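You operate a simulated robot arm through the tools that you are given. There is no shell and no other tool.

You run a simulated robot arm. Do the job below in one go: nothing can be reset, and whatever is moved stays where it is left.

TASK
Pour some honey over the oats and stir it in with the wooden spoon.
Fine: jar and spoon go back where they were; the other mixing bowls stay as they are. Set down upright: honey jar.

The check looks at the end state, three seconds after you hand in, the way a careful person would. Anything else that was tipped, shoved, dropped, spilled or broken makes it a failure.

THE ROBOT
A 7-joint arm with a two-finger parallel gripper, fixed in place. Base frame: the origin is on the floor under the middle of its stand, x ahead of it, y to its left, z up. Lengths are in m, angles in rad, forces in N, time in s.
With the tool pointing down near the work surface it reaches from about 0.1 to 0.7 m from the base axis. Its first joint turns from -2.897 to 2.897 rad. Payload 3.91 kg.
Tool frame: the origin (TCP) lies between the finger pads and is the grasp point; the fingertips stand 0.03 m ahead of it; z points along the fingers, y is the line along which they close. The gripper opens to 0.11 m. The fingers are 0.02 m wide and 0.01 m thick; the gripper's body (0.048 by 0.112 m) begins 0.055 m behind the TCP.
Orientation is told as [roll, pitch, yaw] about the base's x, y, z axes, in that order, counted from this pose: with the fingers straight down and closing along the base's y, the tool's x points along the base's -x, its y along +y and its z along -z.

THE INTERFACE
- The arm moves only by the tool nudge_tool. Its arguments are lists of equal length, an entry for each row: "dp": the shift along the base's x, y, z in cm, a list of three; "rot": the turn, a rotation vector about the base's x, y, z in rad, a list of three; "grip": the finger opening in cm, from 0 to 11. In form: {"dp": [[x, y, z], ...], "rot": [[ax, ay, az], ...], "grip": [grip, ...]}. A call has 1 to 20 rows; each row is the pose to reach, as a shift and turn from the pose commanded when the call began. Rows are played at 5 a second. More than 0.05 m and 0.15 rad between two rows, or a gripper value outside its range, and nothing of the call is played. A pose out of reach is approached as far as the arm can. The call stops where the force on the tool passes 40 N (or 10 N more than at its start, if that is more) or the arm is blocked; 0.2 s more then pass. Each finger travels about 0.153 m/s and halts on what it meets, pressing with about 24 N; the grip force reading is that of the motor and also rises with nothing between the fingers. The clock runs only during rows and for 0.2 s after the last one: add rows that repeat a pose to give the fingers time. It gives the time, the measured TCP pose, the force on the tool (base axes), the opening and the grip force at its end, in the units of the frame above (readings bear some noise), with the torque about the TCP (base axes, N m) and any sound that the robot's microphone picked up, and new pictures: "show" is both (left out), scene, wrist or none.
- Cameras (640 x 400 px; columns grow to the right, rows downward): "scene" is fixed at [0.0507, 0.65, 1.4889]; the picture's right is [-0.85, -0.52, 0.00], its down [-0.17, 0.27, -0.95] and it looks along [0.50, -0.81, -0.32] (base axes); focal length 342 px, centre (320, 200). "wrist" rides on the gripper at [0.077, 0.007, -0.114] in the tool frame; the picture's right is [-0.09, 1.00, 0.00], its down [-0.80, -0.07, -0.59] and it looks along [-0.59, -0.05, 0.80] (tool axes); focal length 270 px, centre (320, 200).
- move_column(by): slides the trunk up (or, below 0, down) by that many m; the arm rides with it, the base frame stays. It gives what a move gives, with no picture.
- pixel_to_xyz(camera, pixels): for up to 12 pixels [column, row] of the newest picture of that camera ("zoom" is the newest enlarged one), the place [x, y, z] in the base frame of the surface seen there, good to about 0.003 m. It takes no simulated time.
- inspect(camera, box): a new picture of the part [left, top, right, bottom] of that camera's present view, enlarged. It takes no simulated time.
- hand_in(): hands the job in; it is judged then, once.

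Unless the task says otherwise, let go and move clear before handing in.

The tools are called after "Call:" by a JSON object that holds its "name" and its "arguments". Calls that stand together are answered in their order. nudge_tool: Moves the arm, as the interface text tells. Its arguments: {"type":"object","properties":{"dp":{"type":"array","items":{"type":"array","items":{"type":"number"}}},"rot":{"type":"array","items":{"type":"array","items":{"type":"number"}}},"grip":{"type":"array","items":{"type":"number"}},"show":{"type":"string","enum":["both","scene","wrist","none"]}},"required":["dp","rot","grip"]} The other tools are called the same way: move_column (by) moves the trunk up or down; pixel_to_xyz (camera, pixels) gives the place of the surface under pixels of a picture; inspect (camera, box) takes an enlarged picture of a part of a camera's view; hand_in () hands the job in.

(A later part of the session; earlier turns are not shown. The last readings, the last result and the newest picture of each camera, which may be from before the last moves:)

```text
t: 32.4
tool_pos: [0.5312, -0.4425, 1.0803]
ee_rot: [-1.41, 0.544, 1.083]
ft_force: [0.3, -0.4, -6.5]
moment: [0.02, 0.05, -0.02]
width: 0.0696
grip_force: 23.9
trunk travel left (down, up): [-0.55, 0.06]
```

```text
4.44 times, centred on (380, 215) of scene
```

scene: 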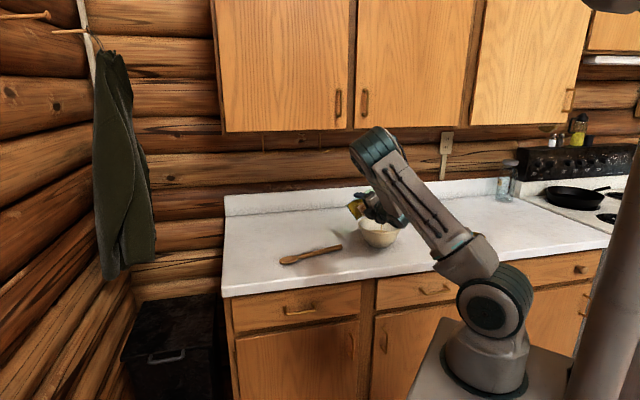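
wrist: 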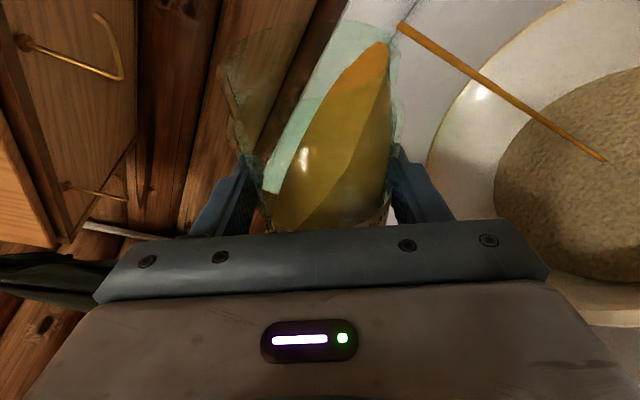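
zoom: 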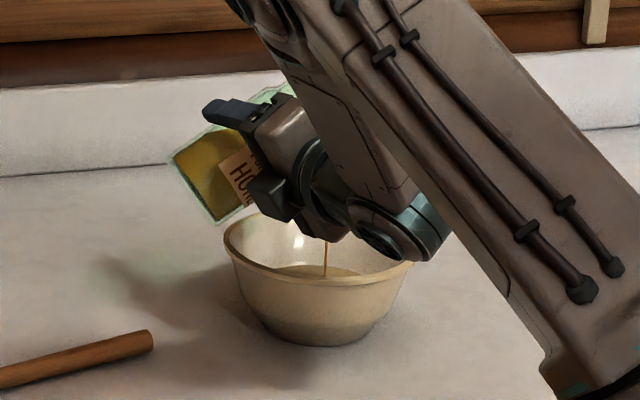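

The stream lands at (0.484, -0.500), the exact centre of the bowl. I'll tilt slightly more and hold briefly to let some honey flow.

Call:
{"name": "nudge_tool", "arguments": {"dp": [[0, 0, 0], [0, 0, 0], [0, 0, 0], [0, 0, 0], [0, 0, 0], [0, 0, 0]], "rot": [[0.028, -0.0286, 0], [0.056, -0.0571, 0], [0.056, -0.0571, 0], [0.056, -0.0571, 0], [0.056, -0.0571, 0], [0.056, -0.0571, 0]], "grip": [6, 6, 6, 6, 6, 6]}}

```text
t: 33.8
tool_pos: [0.5319, -0.4419, 1.0784]
ee_rot: [-1.439, 0.469, 1.07]
ft_force: [0.3, -1.0, -5.0]
moment: [-0.05, 0.09, 0.0]
width: 0.0698
grip_force: 24.0
trunk travel left (down, up): [-0.55, 0.06]
```

scene: 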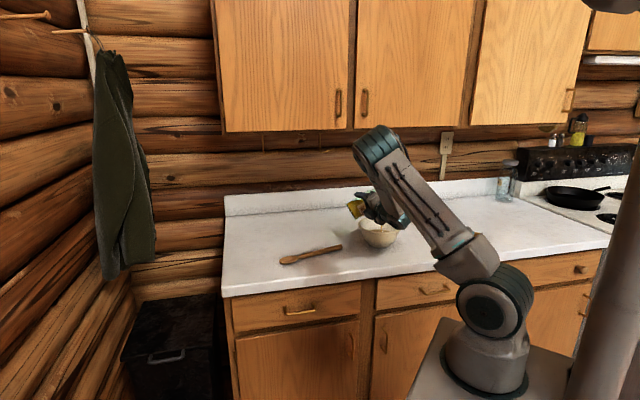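
wrist: 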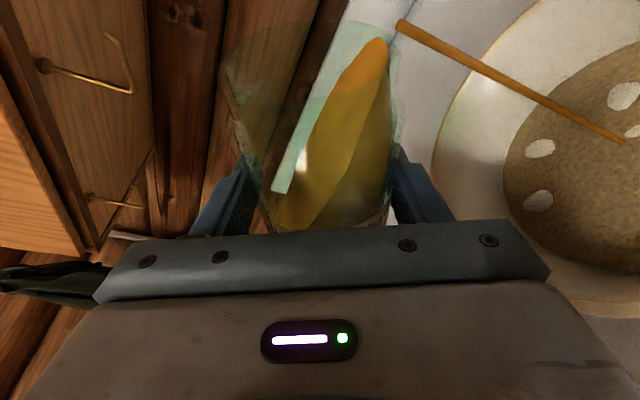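

The honey is still flowing, and pale patches have appeared on the oats at (540,148), (538,200) and (625,95). I'll zoom in to see what they are.

Call:
{"name": "inspect", "arguments": {"camera": "wrist", "box": [400, 0, 640, 300]}}

Call:
{"name": "pixel_to_xyz", "arguments": {"camera": "wrist", "pixels": [[540, 148], [538, 200], [625, 95], [622, 141], [580, 190]]}}

```text
1.33 times, centred on (520, 150) of wrist
```

zoom: 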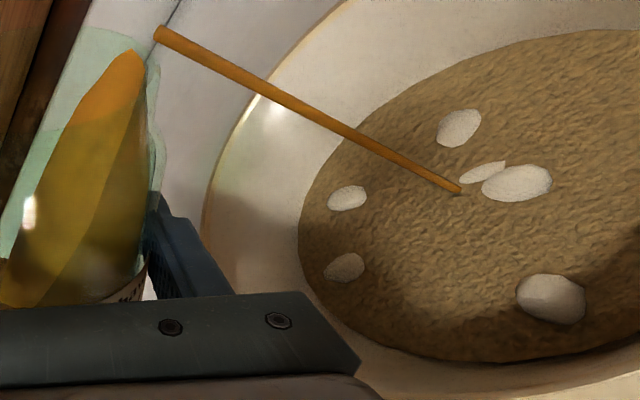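

```text
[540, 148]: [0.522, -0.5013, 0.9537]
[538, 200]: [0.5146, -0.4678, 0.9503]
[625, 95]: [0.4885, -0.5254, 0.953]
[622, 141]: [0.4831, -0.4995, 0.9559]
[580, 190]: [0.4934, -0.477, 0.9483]
```

Those are pale dry lumps in the oats that stirring should work in. I'll let honey run for about one more second, then turn the jar upright.

Call:
{"name": "nudge_tool", "arguments": {"dp": [[0, 0, 0], [0, 0, 0], [0, 0, 0], [0, 0, 0], [0, 0, 0]], "rot": [[0.02, -0.0204, 0], [0.035, -0.0357, 0], [0.035, -0.0357, 0], [0.035, -0.0357, 0], [0.035, -0.0357, 0]], "grip": [6, 6, 6, 6, 6]}}

```text
t: 35.0
tool_pos: [0.5306, -0.443, 1.0801]
ee_rot: [-1.453, 0.424, 1.062]
ft_force: [0.5, -0.4, -5.6]
moment: [0.01, 0.03, 0.05]
width: 0.0697
grip_force: 24.1
trunk travel left (down, up): [-0.55, 0.06]
```

scene: 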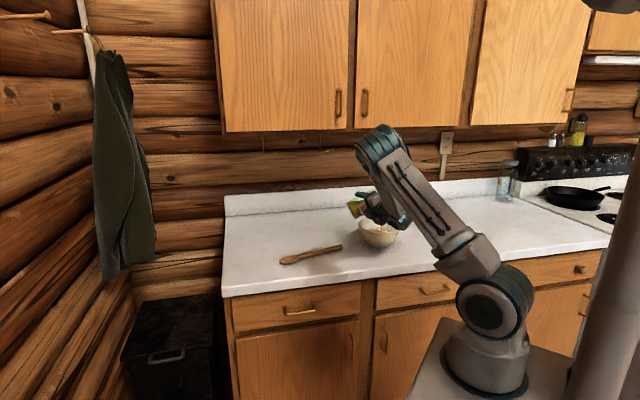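
wrist: 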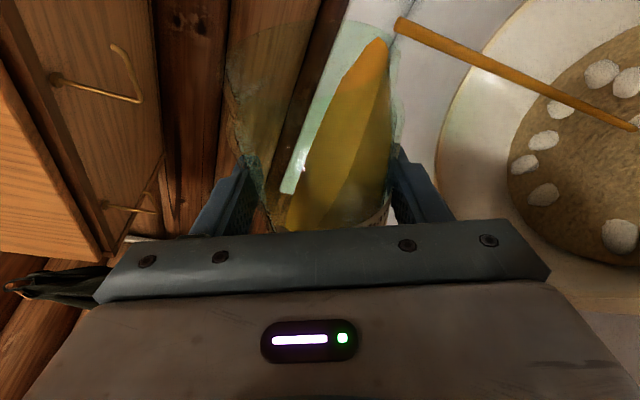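

The lumps multiply as the honey lands, and this looks like a reasonable amount. I'll turn the jar upright right here, so any drips fall in the bowl, and hold for a second.

Call:
{"name": "nudge_tool", "arguments": {"dp": [[0, 0, 0], [0, 0, 0], [0, 0, 0], [0, 0, 0], [0, 0, 0.5], [0, 0, 1], [0, 0, 1.5], [0, 0, 2.0], [0, 0, 2.0], [0, 0, 2.0], [0, 0, 2.0], [0, 0, 2.0], [0, 0, 2.0], [0, 0, 2.0]], "rot": [[-0.098, 0.1, 0], [-0.196, 0.2, 0], [-0.294, 0.3, 0], [-0.392, 0.4, 0], [-0.49, 0.5, 0], [-0.588, 0.6, 0], [-0.686, 0.7, 0], [-0.784, 0.8, 0], [-0.791, 0.807, 0], [-0.791, 0.807, 0], [-0.791, 0.807, 0], [-0.791, 0.807, 0], [-0.791, 0.807, 0], [-0.791, 0.807, 0]], "grip": [6, 6, 6, 6, 6, 6, 6, 6, 6, 6, 6, 6, 6, 6]}}

```text
t: 38.0
tool_pos: [0.531, -0.4419, 1.1001]
ee_rot: [-0.015, 1.31, 2.338]
ft_force: [-0.2, 0.2, -5.0]
moment: [0.04, 0.0, 0.03]
width: 0.0698
grip_force: 23.9
trunk travel left (down, up): [-0.55, 0.06]
```

scene: 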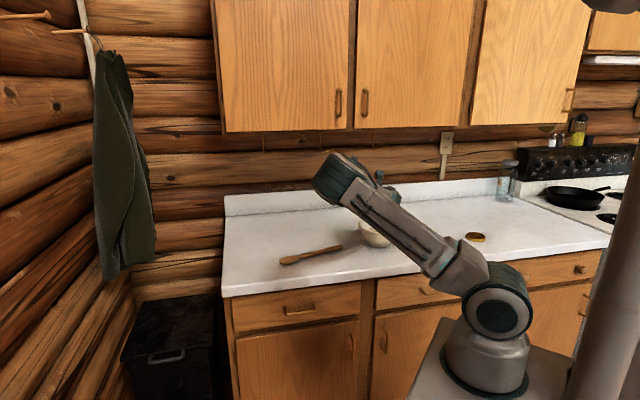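
wrist: 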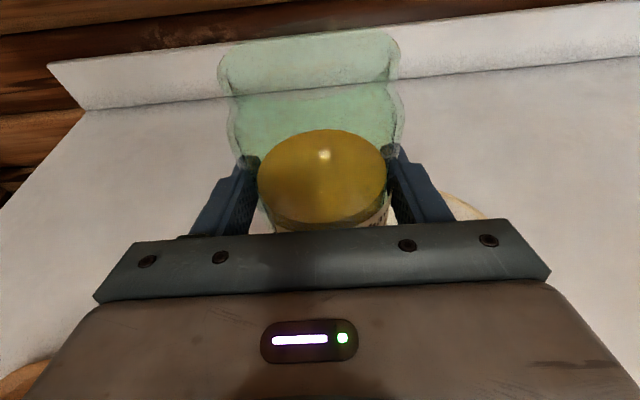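

The jar is upright again with the honey level visibly lower (back edge from row 112 to 130) and nothing dripping. I'll carry it back along the same path.

Call:
{"name": "nudge_tool", "arguments": {"dp": [[-0.6, -0.5, 1], [-2.0, -1.9, 2], [-3.6, -3.4, 2], [-5.2, -4.9, 2], [-6.8, -6.5, 2], [-8.4, -8.0, 2], [-10.0, -9.5, 2], [-11.6, -11.1, 2], [-13.2, -12.6, 2], [-14.8, -14.1, 2], [-16.4, -15.6, 2], [-18.0, -17.2, 2], [-19.6, -18.7, 2], [-20.8, -19.8, 2], [-21.54, -20.55, 2], [-21.54, -20.55, 2]], "rot": [[0, 0, -0.02], [0, 0, -0.04], [0, 0, -0.06], [0, 0, -0.085], [0, 0, -0.11], [0, 0, -0.135], [0, 0, -0.16], [0, 0, -0.185], [0, 0, -0.21], [0, 0, -0.235], [0, 0, -0.26], [0, 0, -0.28], [0, 0, -0.3], [0, 0, -0.315], [0, 0, -0.3256], [0, 0, -0.3256]], "grip": [6, 6, 6, 6, 6, 6, 6, 6, 6, 6, 6, 6, 6, 6, 6, 6]}}

```text
t: 41.4
tool_pos: [0.3167, -0.6499, 1.1191]
ee_rot: [-0.013, 1.308, 2.009]
ft_force: [-0.3, -0.6, -5.8]
moment: [0.03, 0.05, -0.02]
width: 0.0695
grip_force: 24.3
trunk travel left (down, up): [-0.55, 0.06]
```

scene: 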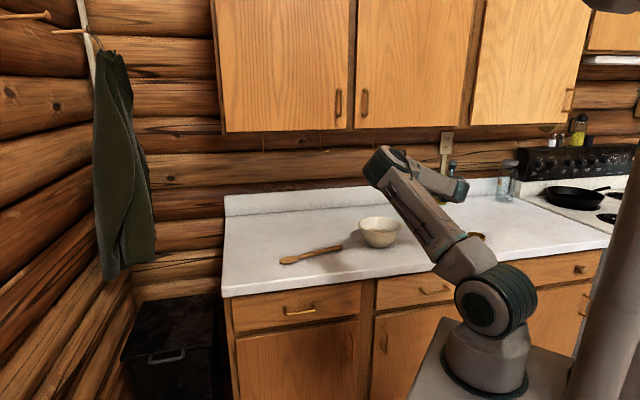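
wrist: 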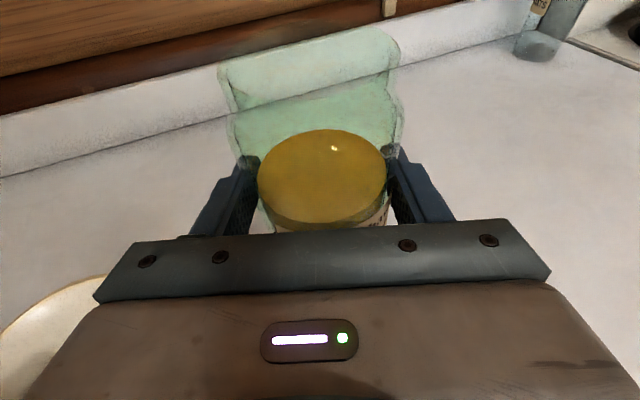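

I'm above the original spot with the jar upright. I'll lower it gently onto the counter, slowing over the last centimetre.

Call:
{"name": "nudge_tool", "arguments": {"dp": [[0, 0, -2], [0, 0, -5], [0, 0, -8], [0, 0, -11], [0, 0, -13], [0, 0, -13.8], [0, 0, -14.2], [0, 0, -14.5], [0, 0, -14.65], [0, 0, -14.75], [0, 0, -14.75]], "rot": [[0, 0, 0], [0, 0, 0], [0, 0, 0], [0, 0, 0], [0, 0, 0], [0, 0, 0], [0, 0, 0], [0, 0, 0], [0, 0, 0], [0, 0, 0], [0, 0, 0]], "grip": [6, 6, 6, 6, 6, 6, 6, 6, 6, 6, 6]}}

```text
t: 43.8
tool_pos: [0.316, -0.6494, 0.9725]
ee_rot: [-0.014, 1.309, 2.012]
ft_force: [-0.4, -0.7, -5.0]
moment: [0.06, 0.03, 0.0]
width: 0.0694
grip_force: 23.5
trunk travel left (down, up): [-0.55, 0.06]
```

scene: 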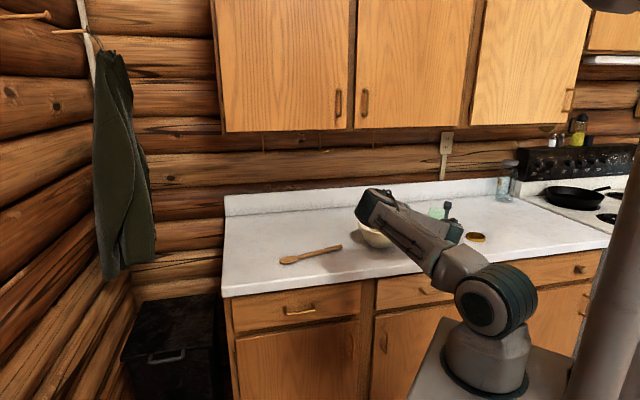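
wrist: 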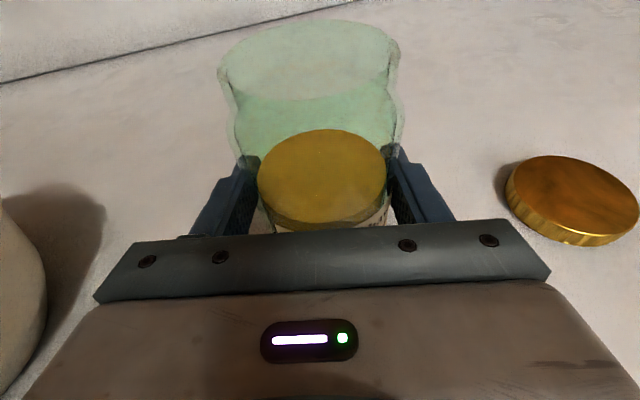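

The load still reads about 5 N, so the jar isn't resting yet. I'll lower it another 2 mm.

Call:
{"name": "nudge_tool", "arguments": {"dp": [[0, 0, -0.05], [0, 0, -0.1], [0, 0, -0.15], [0, 0, -0.2], [0, 0, -0.2]], "rot": [[0, 0, 0], [0, 0, 0], [0, 0, 0], [0, 0, 0], [0, 0, 0]], "grip": [6, 6, 6, 6, 6], "show": "none"}}

```text
t: 45.0
tool_pos: [0.3152, -0.6476, 0.9733]
ee_rot: [-0.013, 1.312, 2.01]
ft_force: [0.7, -5.0, 9.7]
moment: [-0.29, 0.38, 0.13]
width: 0.07
grip_force: 23.7
trunk travel left (down, up): [-0.55, 0.06]
```

The jar is now on the counter, pressing at about 10 N. I'll relax by 1 mm and open the fingers slowly.

Call:
{"name": "nudge_tool", "arguments": {"dp": [[0, 0, 0.08], [0, 0, 0.08], [0, 0, 0.08], [0, 0, 0.08], [0, 0, 0.08], [0, 0, 0.08], [0, 0, 0.08], [0, 0, 0.08], [0, 0, 0.08]], "rot": [[0, 0, 0], [0, 0, 0], [0, 0, 0], [0, 0, 0], [0, 0, 0], [0, 0, 0], [0, 0, 0], [0, 0, 0], [0, 0, 0]], "grip": [6, 6, 7.1, 7.4, 7.8, 8.4, 9.2, 10.2, 11]}}

```text
t: 47.0
tool_pos: [0.3153, -0.6488, 0.9714]
ee_rot: [-0.015, 1.309, 2.011]
ft_force: [0.3, -0.6, 0.0]
moment: [-0.02, 0.0, -0.02]
width: 0.1102
grip_force: 0.1
trunk travel left (down, up): [-0.55, 0.06]
```

scene: 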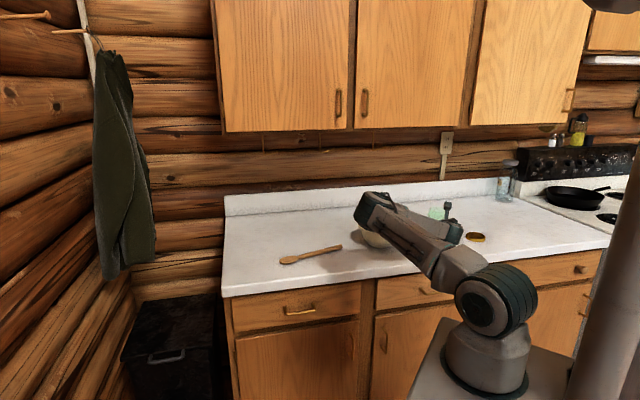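
wrist: 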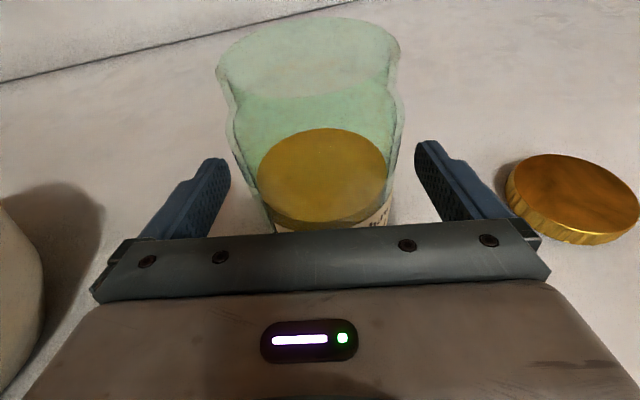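

The jar stands upright and free. I'll back straight out along the tool line.

Call:
{"name": "nudge_tool", "arguments": {"dp": [[-0.6, 1.25, 0], [-1.4, 2.9, 0], [-2.3, 4.8, 0], [-3.2, 6.7, 0], [-4.1, 8.6, 0], [-5.0, 10.5, 0], [-5.9, 12.4, 0], [-6.8, 14.2, 0]], "rot": [[0, 0, 0], [0, 0, 0], [0, 0, 0], [0, 0, 0], [0, 0, 0], [0, 0, 0], [0, 0, 0], [0, 0, 0]], "grip": [11, 11, 11, 11, 11, 11, 11, 11]}}

```text
t: 48.8
tool_pos: [0.2477, -0.5059, 0.9728]
ee_rot: [-0.013, 1.309, 2.012]
ft_force: [-0.4, -0.2, 0.3]
moment: [-0.03, 0.01, -0.02]
width: 0.1102
grip_force: 0.0
trunk travel left (down, up): [-0.55, 0.06]
```

scene: 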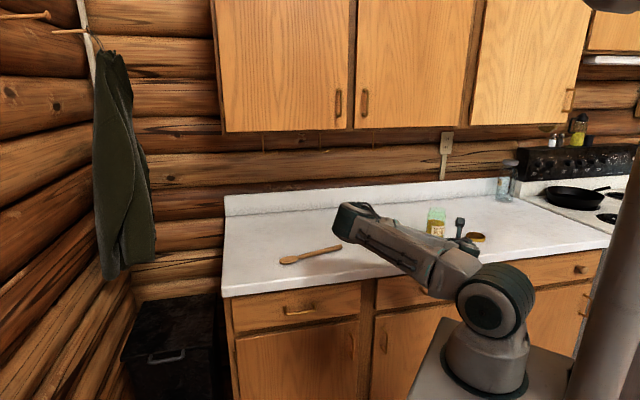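
wrist: 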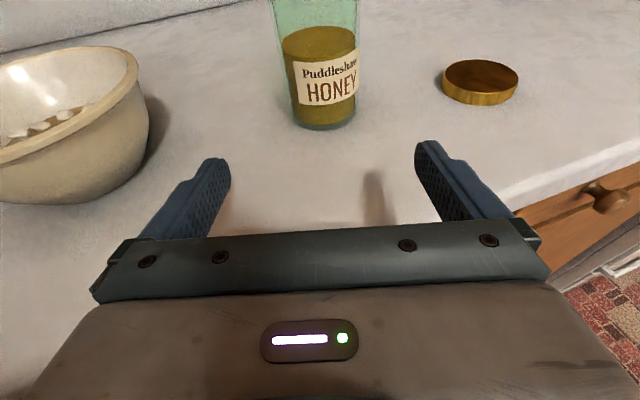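

The jar is back at its spot, upright, and the bowl is undisturbed, with the lumps visible at (45,120). I'll raise the tool and untilt back to vertical for the spoon.

Call:
{"name": "nudge_tool", "arguments": {"dp": [[0, 0, 4], [0, 0, 8], [0, 0, 12], [0, 0, 16], [0, 0, 20], [0, 0.4, 21], [0, 0.8, 22], [0, 1.2, 23], [0, 1.6, 24], [0, 2, 25], [0, 2.4, 26], [0, 2.8, 27], [0, 3.2, 28], [0, 3.6, 29], [0, 4, 30]], "rot": [[0, 0, 0], [0, 0, 0], [0, 0, 0], [0, 0, 0], [0, 0, 0], [0.1178, 0.0574, 0], [0.2356, 0.1148, 0], [0.3534, 0.1722, 0], [0.4712, 0.2296, 0], [0.589, 0.287, 0], [0.7068, 0.3444, 0], [0.8246, 0.4018, 0], [0.9424, 0.4592, 0], [1.0602, 0.5166, 0], [1.178, 0.574, 0]], "grip": [11, 11, 11, 11, 11, 11, 11, 11, 11, 11, 11, 11, 11, 11, 11]}}

```text
t: 52.0
tool_pos: [0.2476, -0.4675, 1.2717]
ee_rot: [0.002, -0.002, 2.021]
ft_force: [-0.1, 0.1, 1.0]
moment: [0.01, 0.03, -0.02]
width: 0.11
grip_force: 0.1
trunk travel left (down, up): [-0.55, 0.06]
```

scene: 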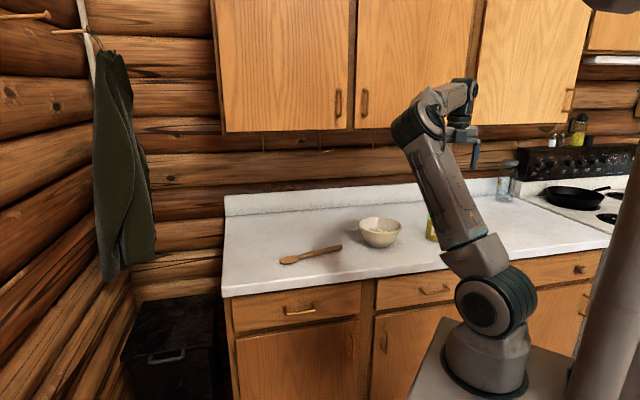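
wrist: 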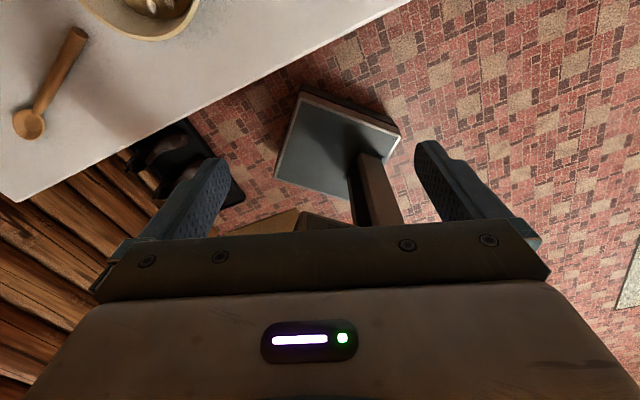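

Vertical was restored with yaw 2.021. I'll yaw to 1.064, so the fingers close across the spoon handle, and travel to a point near the spoon at height.

Call:
{"name": "nudge_tool", "arguments": {"dp": [[2.3, 1.4, 0], [4.6, 2.8, 0], [6.9, 4.2, 0], [9.2, 5.6, 0], [11.5, 7, 0], [13.8, 8.4, 0], [16.1, 9.8, 0], [18.4, 11.2, 0], [20.7, 12.6, -2], [23, 14, -4], [25.3, 15.4, -6.5], [27.6, 16.8, -9], [29.9, 18.2, -12], [32.2, 19.5, -15], [32.2, 19.5, -15]], "rot": [[0, 0, -0.07], [0, 0, -0.14], [0, 0, -0.21], [0, 0, -0.28], [0, 0, -0.35], [0, 0, -0.42], [0, 0, -0.49], [0, 0, -0.56], [0, 0, -0.63], [0, 0, -0.7], [0, 0, -0.77], [0, 0, -0.84], [0, 0, -0.91], [0, 0, -0.956], [0, 0, -0.956]], "grip": [11, 11, 11, 10, 9, 8, 7, 6, 5, 5, 5, 5, 5, 5, 5]}}

```text
t: 55.2
tool_pos: [0.5696, -0.2714, 1.1198]
ee_rot: [-0.001, 0.0, 1.065]
ft_force: [0.2, 0.4, 0.0]
moment: [-0.04, 0.01, 0.01]
width: 0.0502
grip_force: 0.0
trunk travel left (down, up): [-0.55, 0.06]
```

scene: 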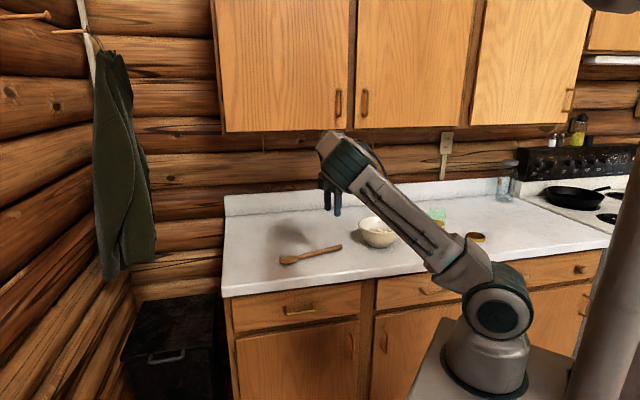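
wrist: 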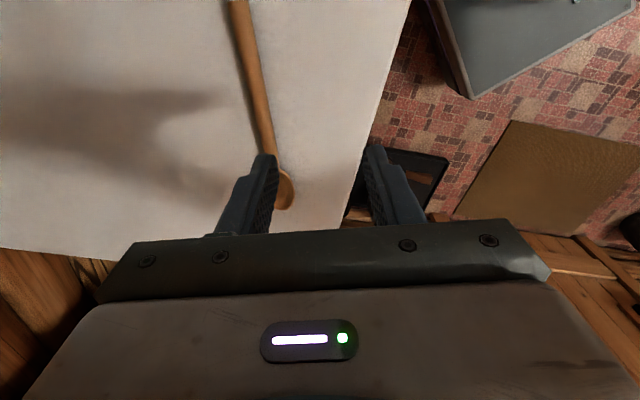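

The spoon is visible in the wrist picture from (235,5) to (285,205). I'll measure its axis closely from here.

Call:
{"name": "pixel_to_xyz", "arguments": {"camera": "wrist", "pixels": [[237, 10], [245, 40], [252, 70], [259, 100], [266, 130], [271, 150], [284, 185], [287, 206], [245, 100], [251, 101], [267, 100], [272, 99]]}}

Call:
{"name": "inspect", "arguments": {"camera": "scene", "box": [260, 170, 420, 280]}}

```text
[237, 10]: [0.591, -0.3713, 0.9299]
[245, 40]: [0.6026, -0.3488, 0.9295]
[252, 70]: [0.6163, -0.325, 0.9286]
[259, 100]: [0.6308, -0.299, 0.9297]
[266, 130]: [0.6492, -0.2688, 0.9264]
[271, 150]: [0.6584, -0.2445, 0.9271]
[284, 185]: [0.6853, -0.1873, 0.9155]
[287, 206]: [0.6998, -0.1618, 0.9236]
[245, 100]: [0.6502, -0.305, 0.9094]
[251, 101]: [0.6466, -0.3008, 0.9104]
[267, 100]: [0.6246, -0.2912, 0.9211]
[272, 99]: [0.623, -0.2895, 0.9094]
```

```text
3.64 times, centred on (340, 225) of scene
```

zoom: 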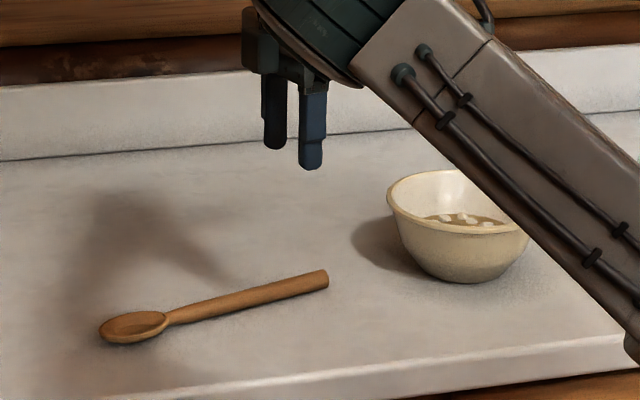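

The spoon axis runs at angle 1.085 rad, with the handle top at z 0.929 and a width of about 0.018 m. I'll move above the grip point (0.630, -0.299), 15 cm from the head tip, with a small yaw correction.

Call:
{"name": "nudge_tool", "arguments": {"dp": [[1.2, -0.6, -2.5], [2.4, -1.2, -5], [3.6, -1.8, -7.5], [4.8, -2.4, -10], [5.96, -2.9, -12], [5.96, -2.9, -12]], "rot": [[0, 0, 0.01], [0, 0, 0.02], [0, 0, 0.02], [0, 0, 0.02], [0, 0, 0.02], [0, 0, 0.02]], "grip": [5, 5, 5, 5, 5, 5]}}

```text
t: 56.6
tool_pos: [0.629, -0.3011, 1.0013]
ee_rot: [0.001, 0.001, 1.086]
ft_force: [-0.2, 0.0, -0.4]
moment: [0.03, 0.0, 0.01]
width: 0.05
grip_force: 0.0
trunk travel left (down, up): [-0.55, 0.06]
```

scene: 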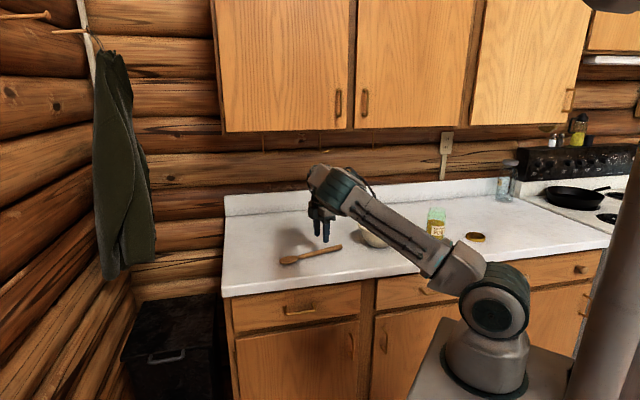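
wrist: 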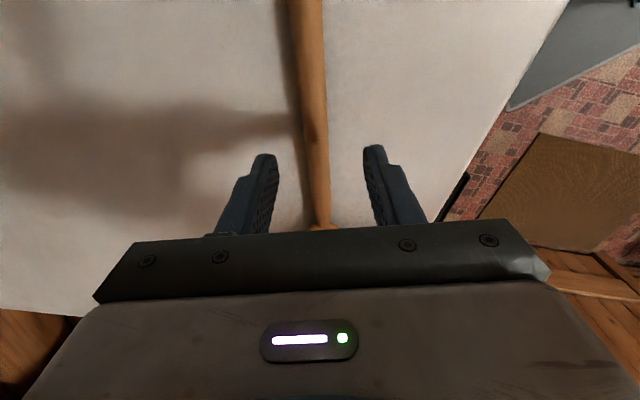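

The handle runs right between the fingers at (317,180). I'll descend to z 0.945 slowly.

Call:
{"name": "nudge_tool", "arguments": {"dp": [[0, 0, -1.5], [0, 0, -3], [0, 0, -4.2], [0, 0, -5.0], [0, 0, -5.4], [0, 0, -5.65], [0, 0, -5.65]], "rot": [[0, 0, 0], [0, 0, 0], [0, 0, 0], [0, 0, 0], [0, 0, 0], [0, 0, 0], [0, 0, 0]], "grip": [5, 5, 5, 5, 5, 5, 5]}}

```text
t: 58.2
tool_pos: [0.6279, -0.3016, 0.9452]
ee_rot: [0.001, -0.001, 1.086]
ft_force: [-0.2, 0.1, 0.2]
moment: [0.05, -0.02, 0.02]
width: 0.0502
grip_force: 0.0
trunk travel left (down, up): [-0.55, 0.06]
```

scene: 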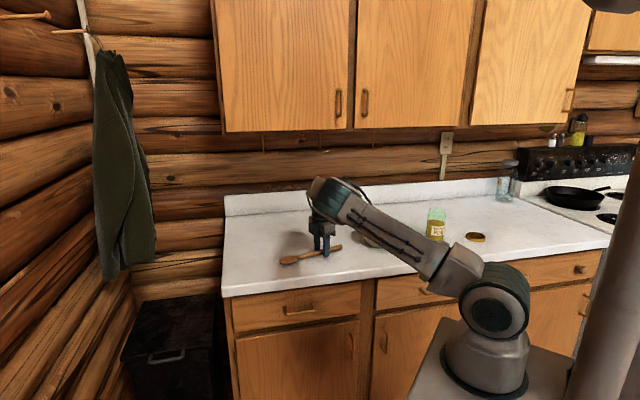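
wrist: 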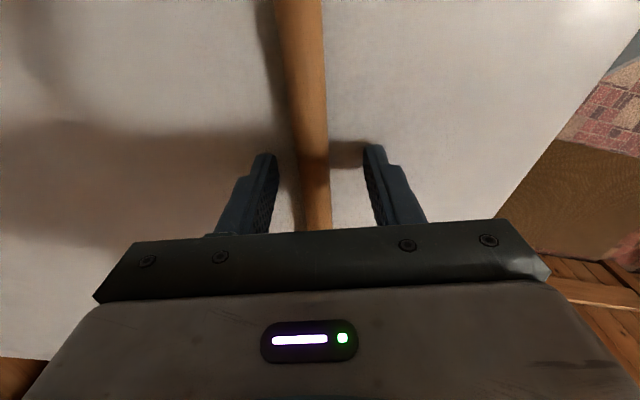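

The fingertips straddle the handle with no contact. I'll drop 2 mm more and close slowly.

Call:
{"name": "nudge_tool", "arguments": {"dp": [[0, 0, -0.1], [0, 0, -0.2], [0, 0, -0.2], [0, 0, -0.2], [0, 0, -0.2], [0, 0, -0.2], [0, 0, -0.2], [0, 0, -0.2], [0, 0, -0.2], [0, 0, -0.2]], "rot": [[0, 0, 0], [0, 0, 0], [0, 0, 0], [0, 0, 0], [0, 0, 0], [0, 0, 0], [0, 0, 0], [0, 0, 0], [0, 0, 0], [0, 0, 0]], "grip": [5, 5, 4, 3.2, 2.6, 2.2, 1.8, 1.4, 0.8, 0.8]}}

```text
t: 60.4
tool_pos: [0.6295, -0.3012, 0.9424]
ee_rot: [-0.001, 0.0, 1.085]
ft_force: [-0.2, 0.7, 0.0]
moment: [0.02, 0.03, -0.01]
width: 0.0189
grip_force: 23.7
trunk travel left (down, up): [-0.55, 0.06]
```

scene: 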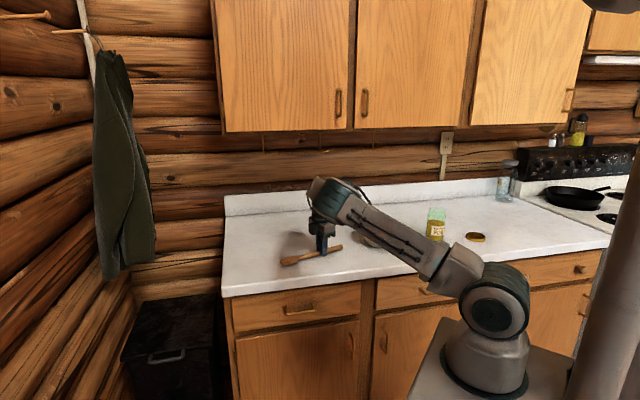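
wrist: 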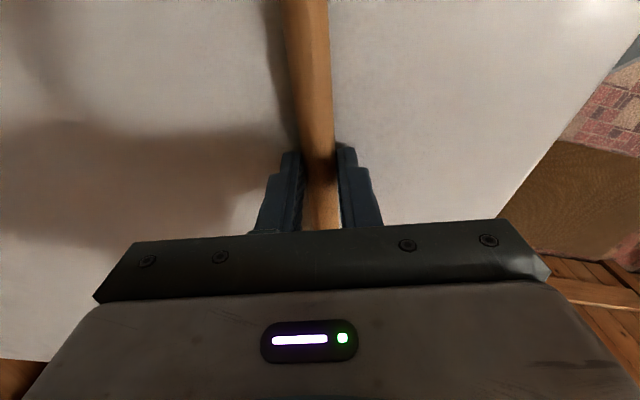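

The spoon is gripped at 0.0189 m and 23.7 N. I'll lift straight up 16 cm.

Call:
{"name": "nudge_tool", "arguments": {"dp": [[0, 0, 0.5], [0, 0, 1.5], [0, 0, 3], [0, 0, 5], [0, 0, 7], [0, 0, 9], [0, 0, 11], [0, 0, 13], [0, 0, 15], [0, 0, 15]], "rot": [[0, 0, 0], [0, 0, 0], [0, 0, 0], [0, 0, 0], [0, 0, 0], [0, 0, 0], [0, 0, 0], [0, 0, 0], [0, 0, 0], [0, 0, 0]], "grip": [0.8, 0.8, 0.8, 0.8, 0.8, 0.8, 0.8, 0.8, 0.8, 0.8]}}

```text
t: 62.6
tool_pos: [0.6296, -0.3, 1.0922]
ee_rot: [0.001, 0.001, 1.086]
ft_force: [0.0, 0.3, 0.0]
moment: [-0.02, 0.02, 0.02]
width: 0.0188
grip_force: 23.9
trunk travel left (down, up): [-0.55, 0.06]
```

scene: 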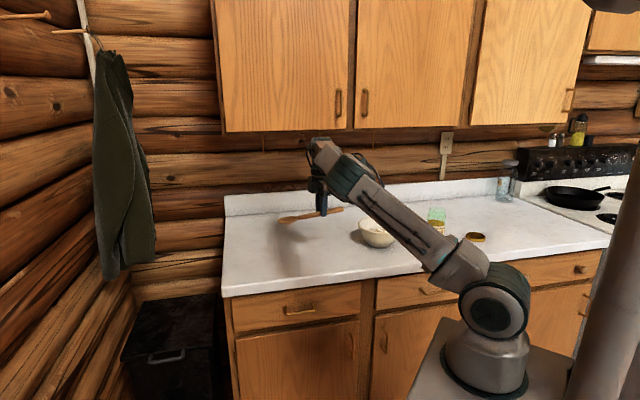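
wrist: 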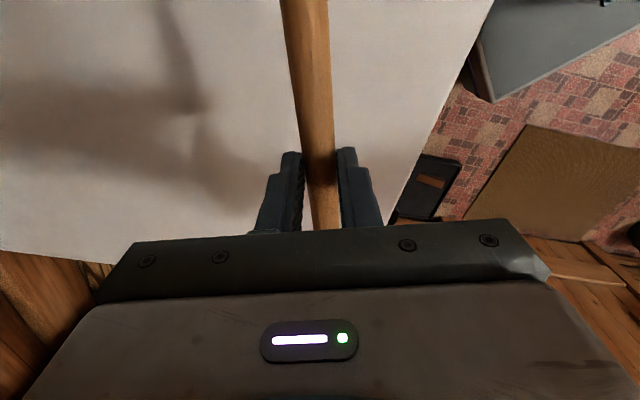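

The spoon lifted cleanly. I'll raise it further and yaw to 1.95 so that it can later tilt down into the bowl with the tool pointing away from the base.

Call:
{"name": "nudge_tool", "arguments": {"dp": [[-0.5, -0.7, 2], [-1.5, -2.1, 4], [-3, -4.1, 6], [-4.5, -6.2, 8], [-6, -8.2, 9.5], [-7.5, -10.3, 10.7], [-9, -12.3, 10.7], [-10.5, -14.3, 10.7], [-11, -15, 10.7], [-11, -15, 10.7]], "rot": [[0, 0, 0.05], [0, 0, 0.15], [0, 0, 0.25], [0, 0, 0.36], [0, 0, 0.47], [0, 0, 0.58], [0, 0, 0.69], [0, 0, 0.79], [0, 0, 0.866], [0, 0, 0.866]], "grip": [0.8, 0.8, 0.8, 0.8, 0.8, 0.8, 0.8, 0.8, 0.8, 0.8]}}

```text
t: 64.8
tool_pos: [0.5192, -0.4499, 1.1996]
ee_rot: [0.0, 0.001, 1.953]
ft_force: [-0.3, -0.6, 0.2]
moment: [0.01, -0.04, 0.0]
width: 0.0186
grip_force: 23.9
trunk travel left (down, up): [-0.55, 0.06]
```

scene: 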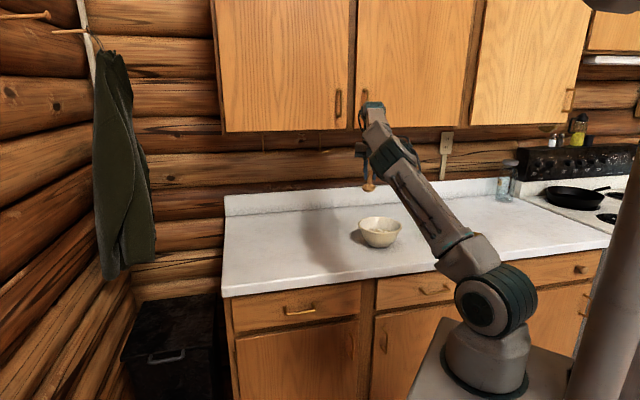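
wrist: 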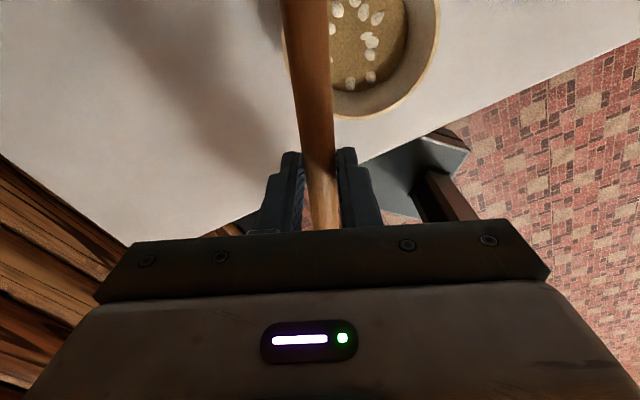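

The spoon points toward the base with the bowl below showing the pale lumps at (370,40). I'll tilt the tool 1.2 rad so the spoon head swings down above the bowl, staying over the rim height.

Call:
{"name": "nudge_tool", "arguments": {"dp": [[-0.2, -0.9, 0], [-0.5, -1.8, 0], [-0.7, -2.7, 0], [-0.9, -3.6, 0], [-1.2, -4.5, 0], [-1.4, -5.4, 0], [-1.6, -6.3, 0], [-1.9, -7.2, 0], [-2.1, -8.1, 0], [-2.1, -8.1, 0]], "rot": [[-0.1239, -0.0493, 0], [-0.2477, -0.0987, 0], [-0.3716, -0.148, 0], [-0.4955, -0.1973, 0], [-0.6193, -0.2467, 0], [-0.7432, -0.296, 0], [-0.8671, -0.3453, 0], [-0.9909, -0.3947, 0], [-1.1148, -0.444, 0], [-1.1148, -0.444, 0]], "grip": [0.8, 0.8, 0.8, 0.8, 0.8, 0.8, 0.8, 0.8, 0.8, 0.8]}}

```text
t: 67.0
tool_pos: [0.4987, -0.5302, 1.2006]
ee_rot: [0.002, 1.203, 1.954]
ft_force: [-0.3, 0.8, -1.1]
moment: [-0.02, 0.0, 0.0]
width: 0.0186
grip_force: 23.8
out of reach, approached as far as the arm can: row 9
trunk travel left (down, up): [-0.55, 0.06]
```

scene: 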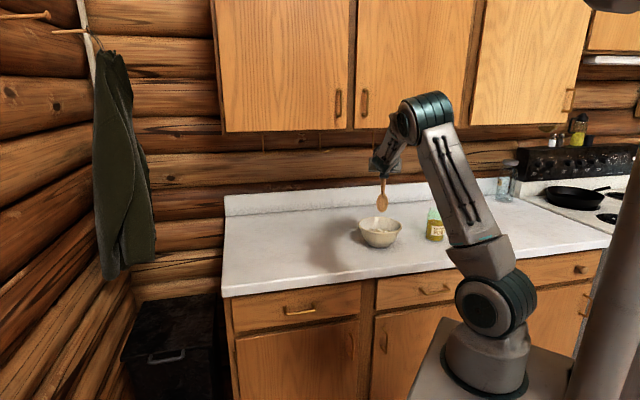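
wrist: 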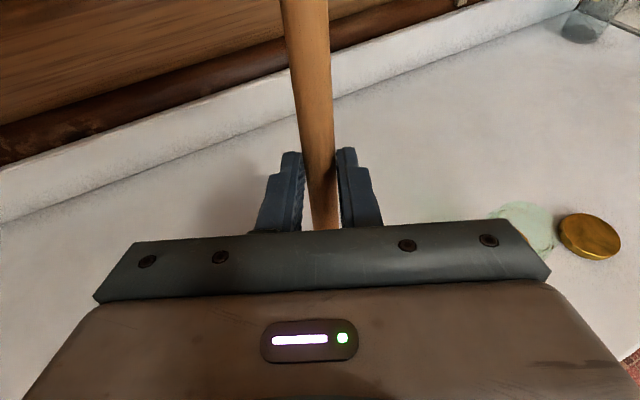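

The spoon now hangs down above the bowl in the scene picture, head at (381,203). I'll measure the head tip's position.

Call:
{"name": "inspect", "arguments": {"camera": "scene", "box": [330, 140, 450, 260]}}

Call:
{"name": "pixel_to_xyz", "arguments": {"camera": "scene", "pixels": [[381, 209], [381, 203], [381, 197], [382, 185], [383, 178], [377, 202], [385, 202]]}}

```text
3.33 times, centred on (390, 200) of scene
```

zoom: 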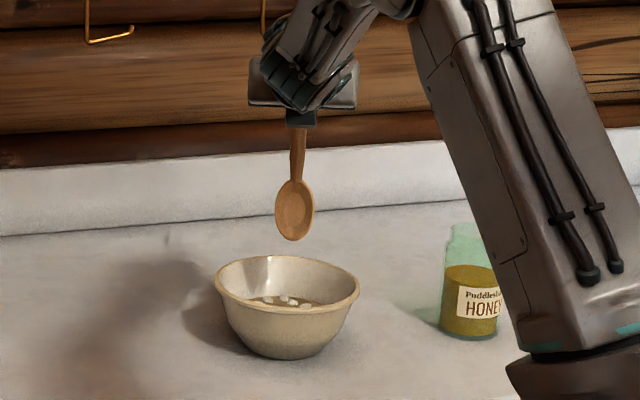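

```text
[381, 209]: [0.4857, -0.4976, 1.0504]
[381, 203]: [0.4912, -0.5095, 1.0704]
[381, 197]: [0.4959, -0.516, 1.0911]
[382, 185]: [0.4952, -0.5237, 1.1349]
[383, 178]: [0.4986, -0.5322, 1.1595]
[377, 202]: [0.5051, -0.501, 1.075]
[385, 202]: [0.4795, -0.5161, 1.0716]
```

The tip hangs at about (0.486, -0.496, 1.043), right over the bowl centre. I'll lower it into the oats to about z 0.933 and watch the force.

Call:
{"name": "nudge_tool", "arguments": {"dp": [[0, -0.1, -1.5], [0, -0.1, -3], [0, -0.1, -4.5], [0, -0.1, -6], [0, -0.1, -7.2], [0, -0.1, -8.2], [0, -0.1, -9], [0, -0.1, -9.8], [0, -0.1, -10.5], [0, -0.1, -10.9]], "rot": [[0, 0, 0], [0, 0, 0], [0, 0, 0], [0, 0, 0], [0, 0, 0], [0, 0, 0], [0, 0, 0], [0, 0, 0], [0, 0, 0], [0, 0, 0]], "grip": [0.8, 0.8, 0.8, 0.8, 0.8, 0.8, 0.8, 0.8, 0.8, 0.8]}}

```text
t: 69.2
tool_pos: [0.4974, -0.5323, 1.0894]
ee_rot: [0.0, 1.202, 1.952]
ft_force: [0.3, -0.7, -0.4]
moment: [0.0, -0.01, 0.01]
width: 0.0189
grip_force: 24.1
trunk travel left (down, up): [-0.55, 0.06]
```

scene: 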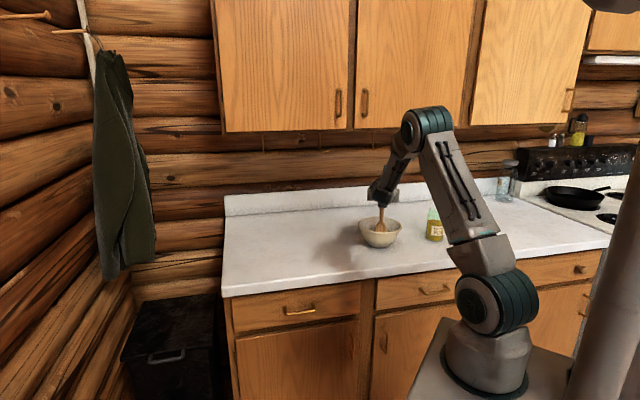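
wrist: 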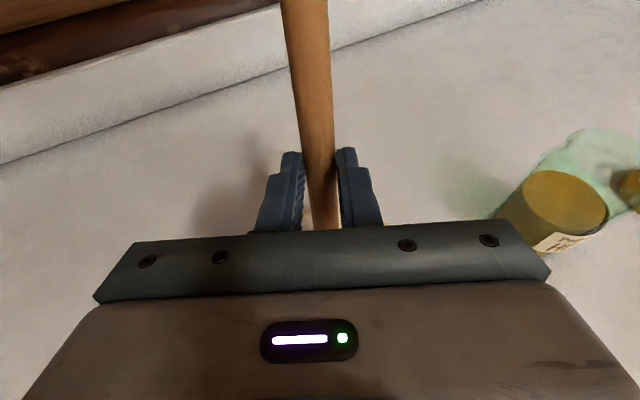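

The head is in the bowl with no contact force. I'll zoom in to check how deep it sits.

Call:
{"name": "inspect", "arguments": {"camera": "scene", "box": [340, 195, 420, 255]}}

```text
6.67 times, centred on (380, 225) of scene
```

zoom: 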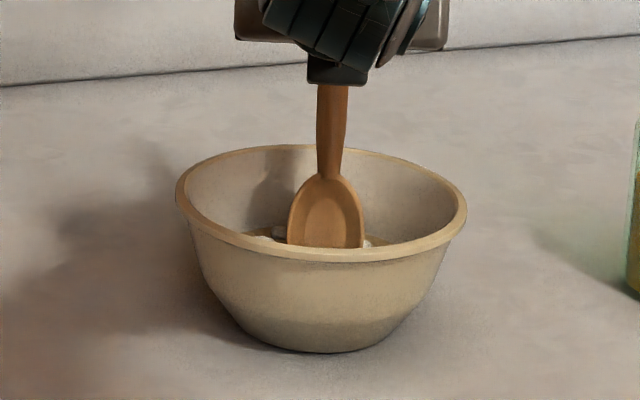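

The head is partway into the oats, centred and clear of the walls. I'll stir in a gentle outward spiral to radius 2.5 cm.

Call:
{"name": "nudge_tool", "arguments": {"dp": [[0.69, 0.4, -0.1], [0.65, 1.13, -0.2], [0, 1.7, -0.3], [-1.0, 1.73, -0.4], [-1.9, 1.1, -0.4], [-2.3, 0, -0.4], [-2.08, -1.2, -0.4], [-1.25, -2.17, -0.4], [0, -2.5, -0.4], [1.25, -2.17, -0.4], [2.17, -1.25, -0.4], [2.5, 0, -0.4], [2.17, 1.25, -0.4], [1.25, 2.17, -0.4], [0, 2.5, -0.4], [-1.25, 2.17, -0.4], [-2.17, 1.25, -0.4], [-2.5, 0, -0.4], [-2.17, -1.25, -0.4], [-1.25, -2.17, -0.4]], "rot": [[0, 0, 0], [0, 0, 0], [0, 0, 0], [0, 0, 0], [0, 0, 0], [0, 0, 0], [0, 0, 0], [0, 0, 0], [0, 0, 0], [0, 0, 0], [0, 0, 0], [0, 0, 0], [0, 0, 0], [0, 0, 0], [0, 0, 0], [0, 0, 0], [0, 0, 0], [0, 0, 0], [0, 0, 0], [0, 0, 0]], "grip": [0.8, 0.8, 0.8, 0.8, 0.8, 0.8, 0.8, 0.8, 0.8, 0.8, 0.8, 0.8, 0.8, 0.8, 0.8, 0.8, 0.8, 0.8, 0.8, 0.8]}}

```text
t: 73.4
tool_pos: [0.4869, -0.5541, 1.0864]
ee_rot: [0.003, 1.198, 1.953]
ft_force: [-0.3, -1.0, -0.8]
moment: [0.03, -0.01, -0.02]
width: 0.0184
grip_force: 24.2
trunk travel left (down, up): [-0.55, 0.06]
```

scene: 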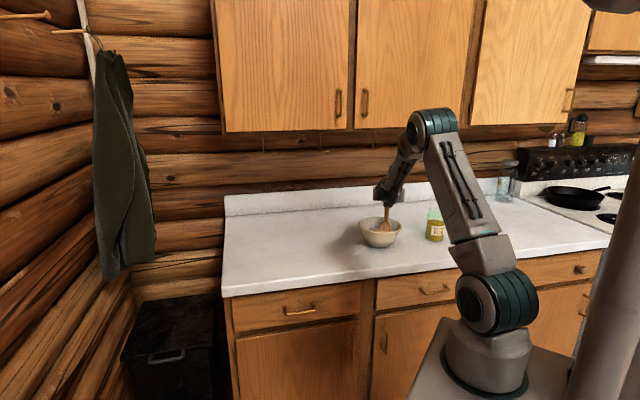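
wrist: 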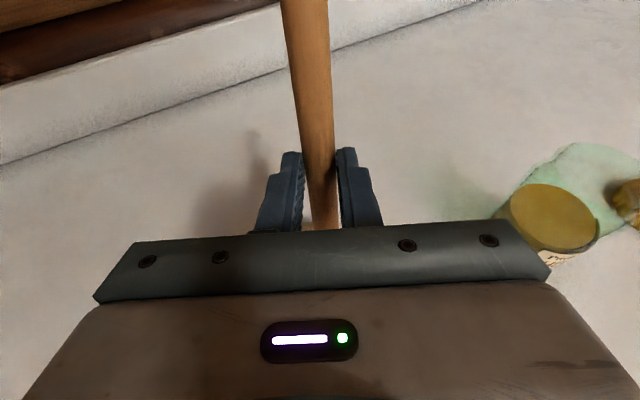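

The stirring ran with negligible forces. I'll zoom in to see how the lumps and bowl look now.

Call:
{"name": "inspect", "arguments": {"camera": "scene", "box": [340, 195, 420, 255]}}

Call:
{"name": "pixel_to_xyz", "arguments": {"camera": "scene", "pixels": [[360, 225], [400, 226], [370, 219], [375, 227]]}}

```text
6.67 times, centred on (380, 225) of scene
```

zoom: 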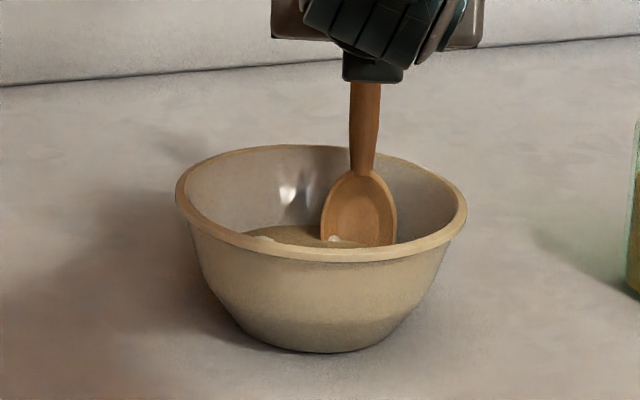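

```text
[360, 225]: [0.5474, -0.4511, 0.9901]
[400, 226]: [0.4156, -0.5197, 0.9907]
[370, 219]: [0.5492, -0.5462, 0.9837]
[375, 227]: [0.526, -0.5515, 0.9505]
```

Most lumps are gone, with a couple left near the front at (335,237). The bowl rim hasn't moved and forces are tiny. I'll do a wider loop at 3 cm, then an inner one.

Call:
{"name": "nudge_tool", "arguments": {"dp": [[1.25, -0.83, 0], [2.75, -0.43, 0], [3.85, 0.67, 0], [4.25, 2.17, 0], [3.85, 3.67, 0], [2.75, 4.77, 0], [1.25, 5.17, 0], [-0.25, 4.77, 0], [-1.35, 3.67, 0], [-1.75, 2.17, 0], [-1.35, 0.67, 0], [-0.25, -0.43, 0], [1.25, 0.17, 0], [2.31, 1.11, 0], [2.45, 2.17, 0], [1.85, 3.21, 0], [0.65, 3.21, 0], [0.05, 2.17, 0], [0.65, 1.13, 0], [1.85, 1.13, 0]], "rot": [[0, 0, 0], [0, 0, 0], [0, 0, 0], [0, 0, 0], [0, 0, 0], [0, 0, 0], [0, 0, 0], [0, 0, 0], [0, 0, 0], [0, 0, 0], [0, 0, 0], [0, 0, 0], [0, 0, 0], [0, 0, 0], [0, 0, 0], [0, 0, 0], [0, 0, 0], [0, 0, 0], [0, 0, 0], [0, 0, 0]], "grip": [0.8, 0.8, 0.8, 0.8, 0.8, 0.8, 0.8, 0.8, 0.8, 0.8, 0.8, 0.8, 0.8, 0.8, 0.8, 0.8, 0.8, 0.8, 0.8, 0.8]}}

Call:
{"name": "inspect", "arguments": {"camera": "scene", "box": [340, 195, 420, 255]}}

```text
t: 77.6
tool_pos: [0.5035, -0.5427, 1.0855]
ee_rot: [0.005, 1.2, 1.951]
ft_force: [-0.1, 0.8, -0.1]
moment: [-0.01, -0.01, 0.01]
width: 0.0187
grip_force: 24.0
trunk travel left (down, up): [-0.55, 0.06]
```

scene: 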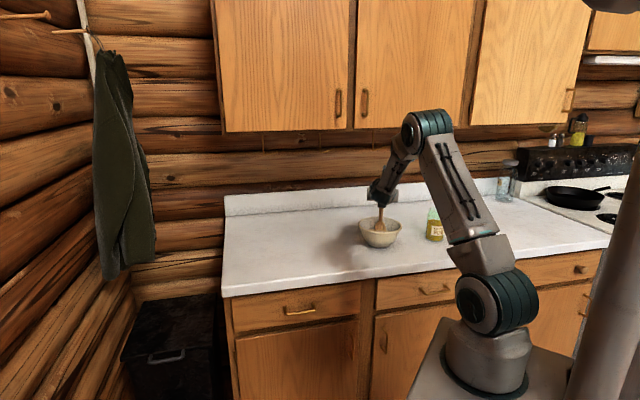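
wrist: 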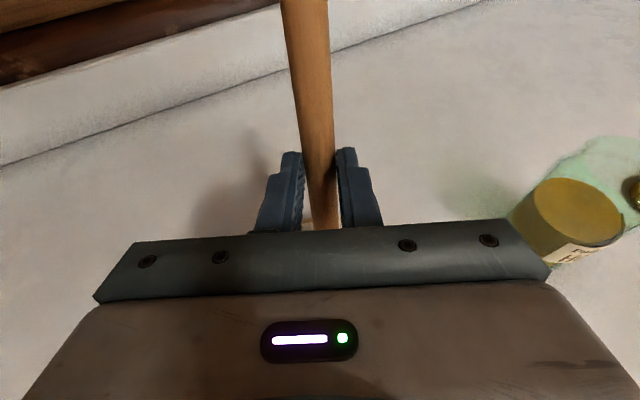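

```text
6.67 times, centred on (380, 225) of scene
```

zoom: 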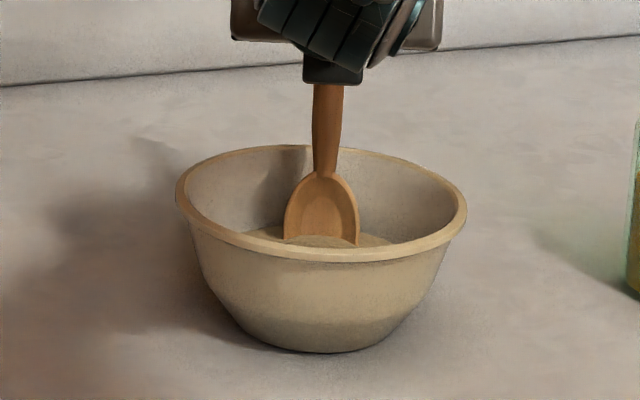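

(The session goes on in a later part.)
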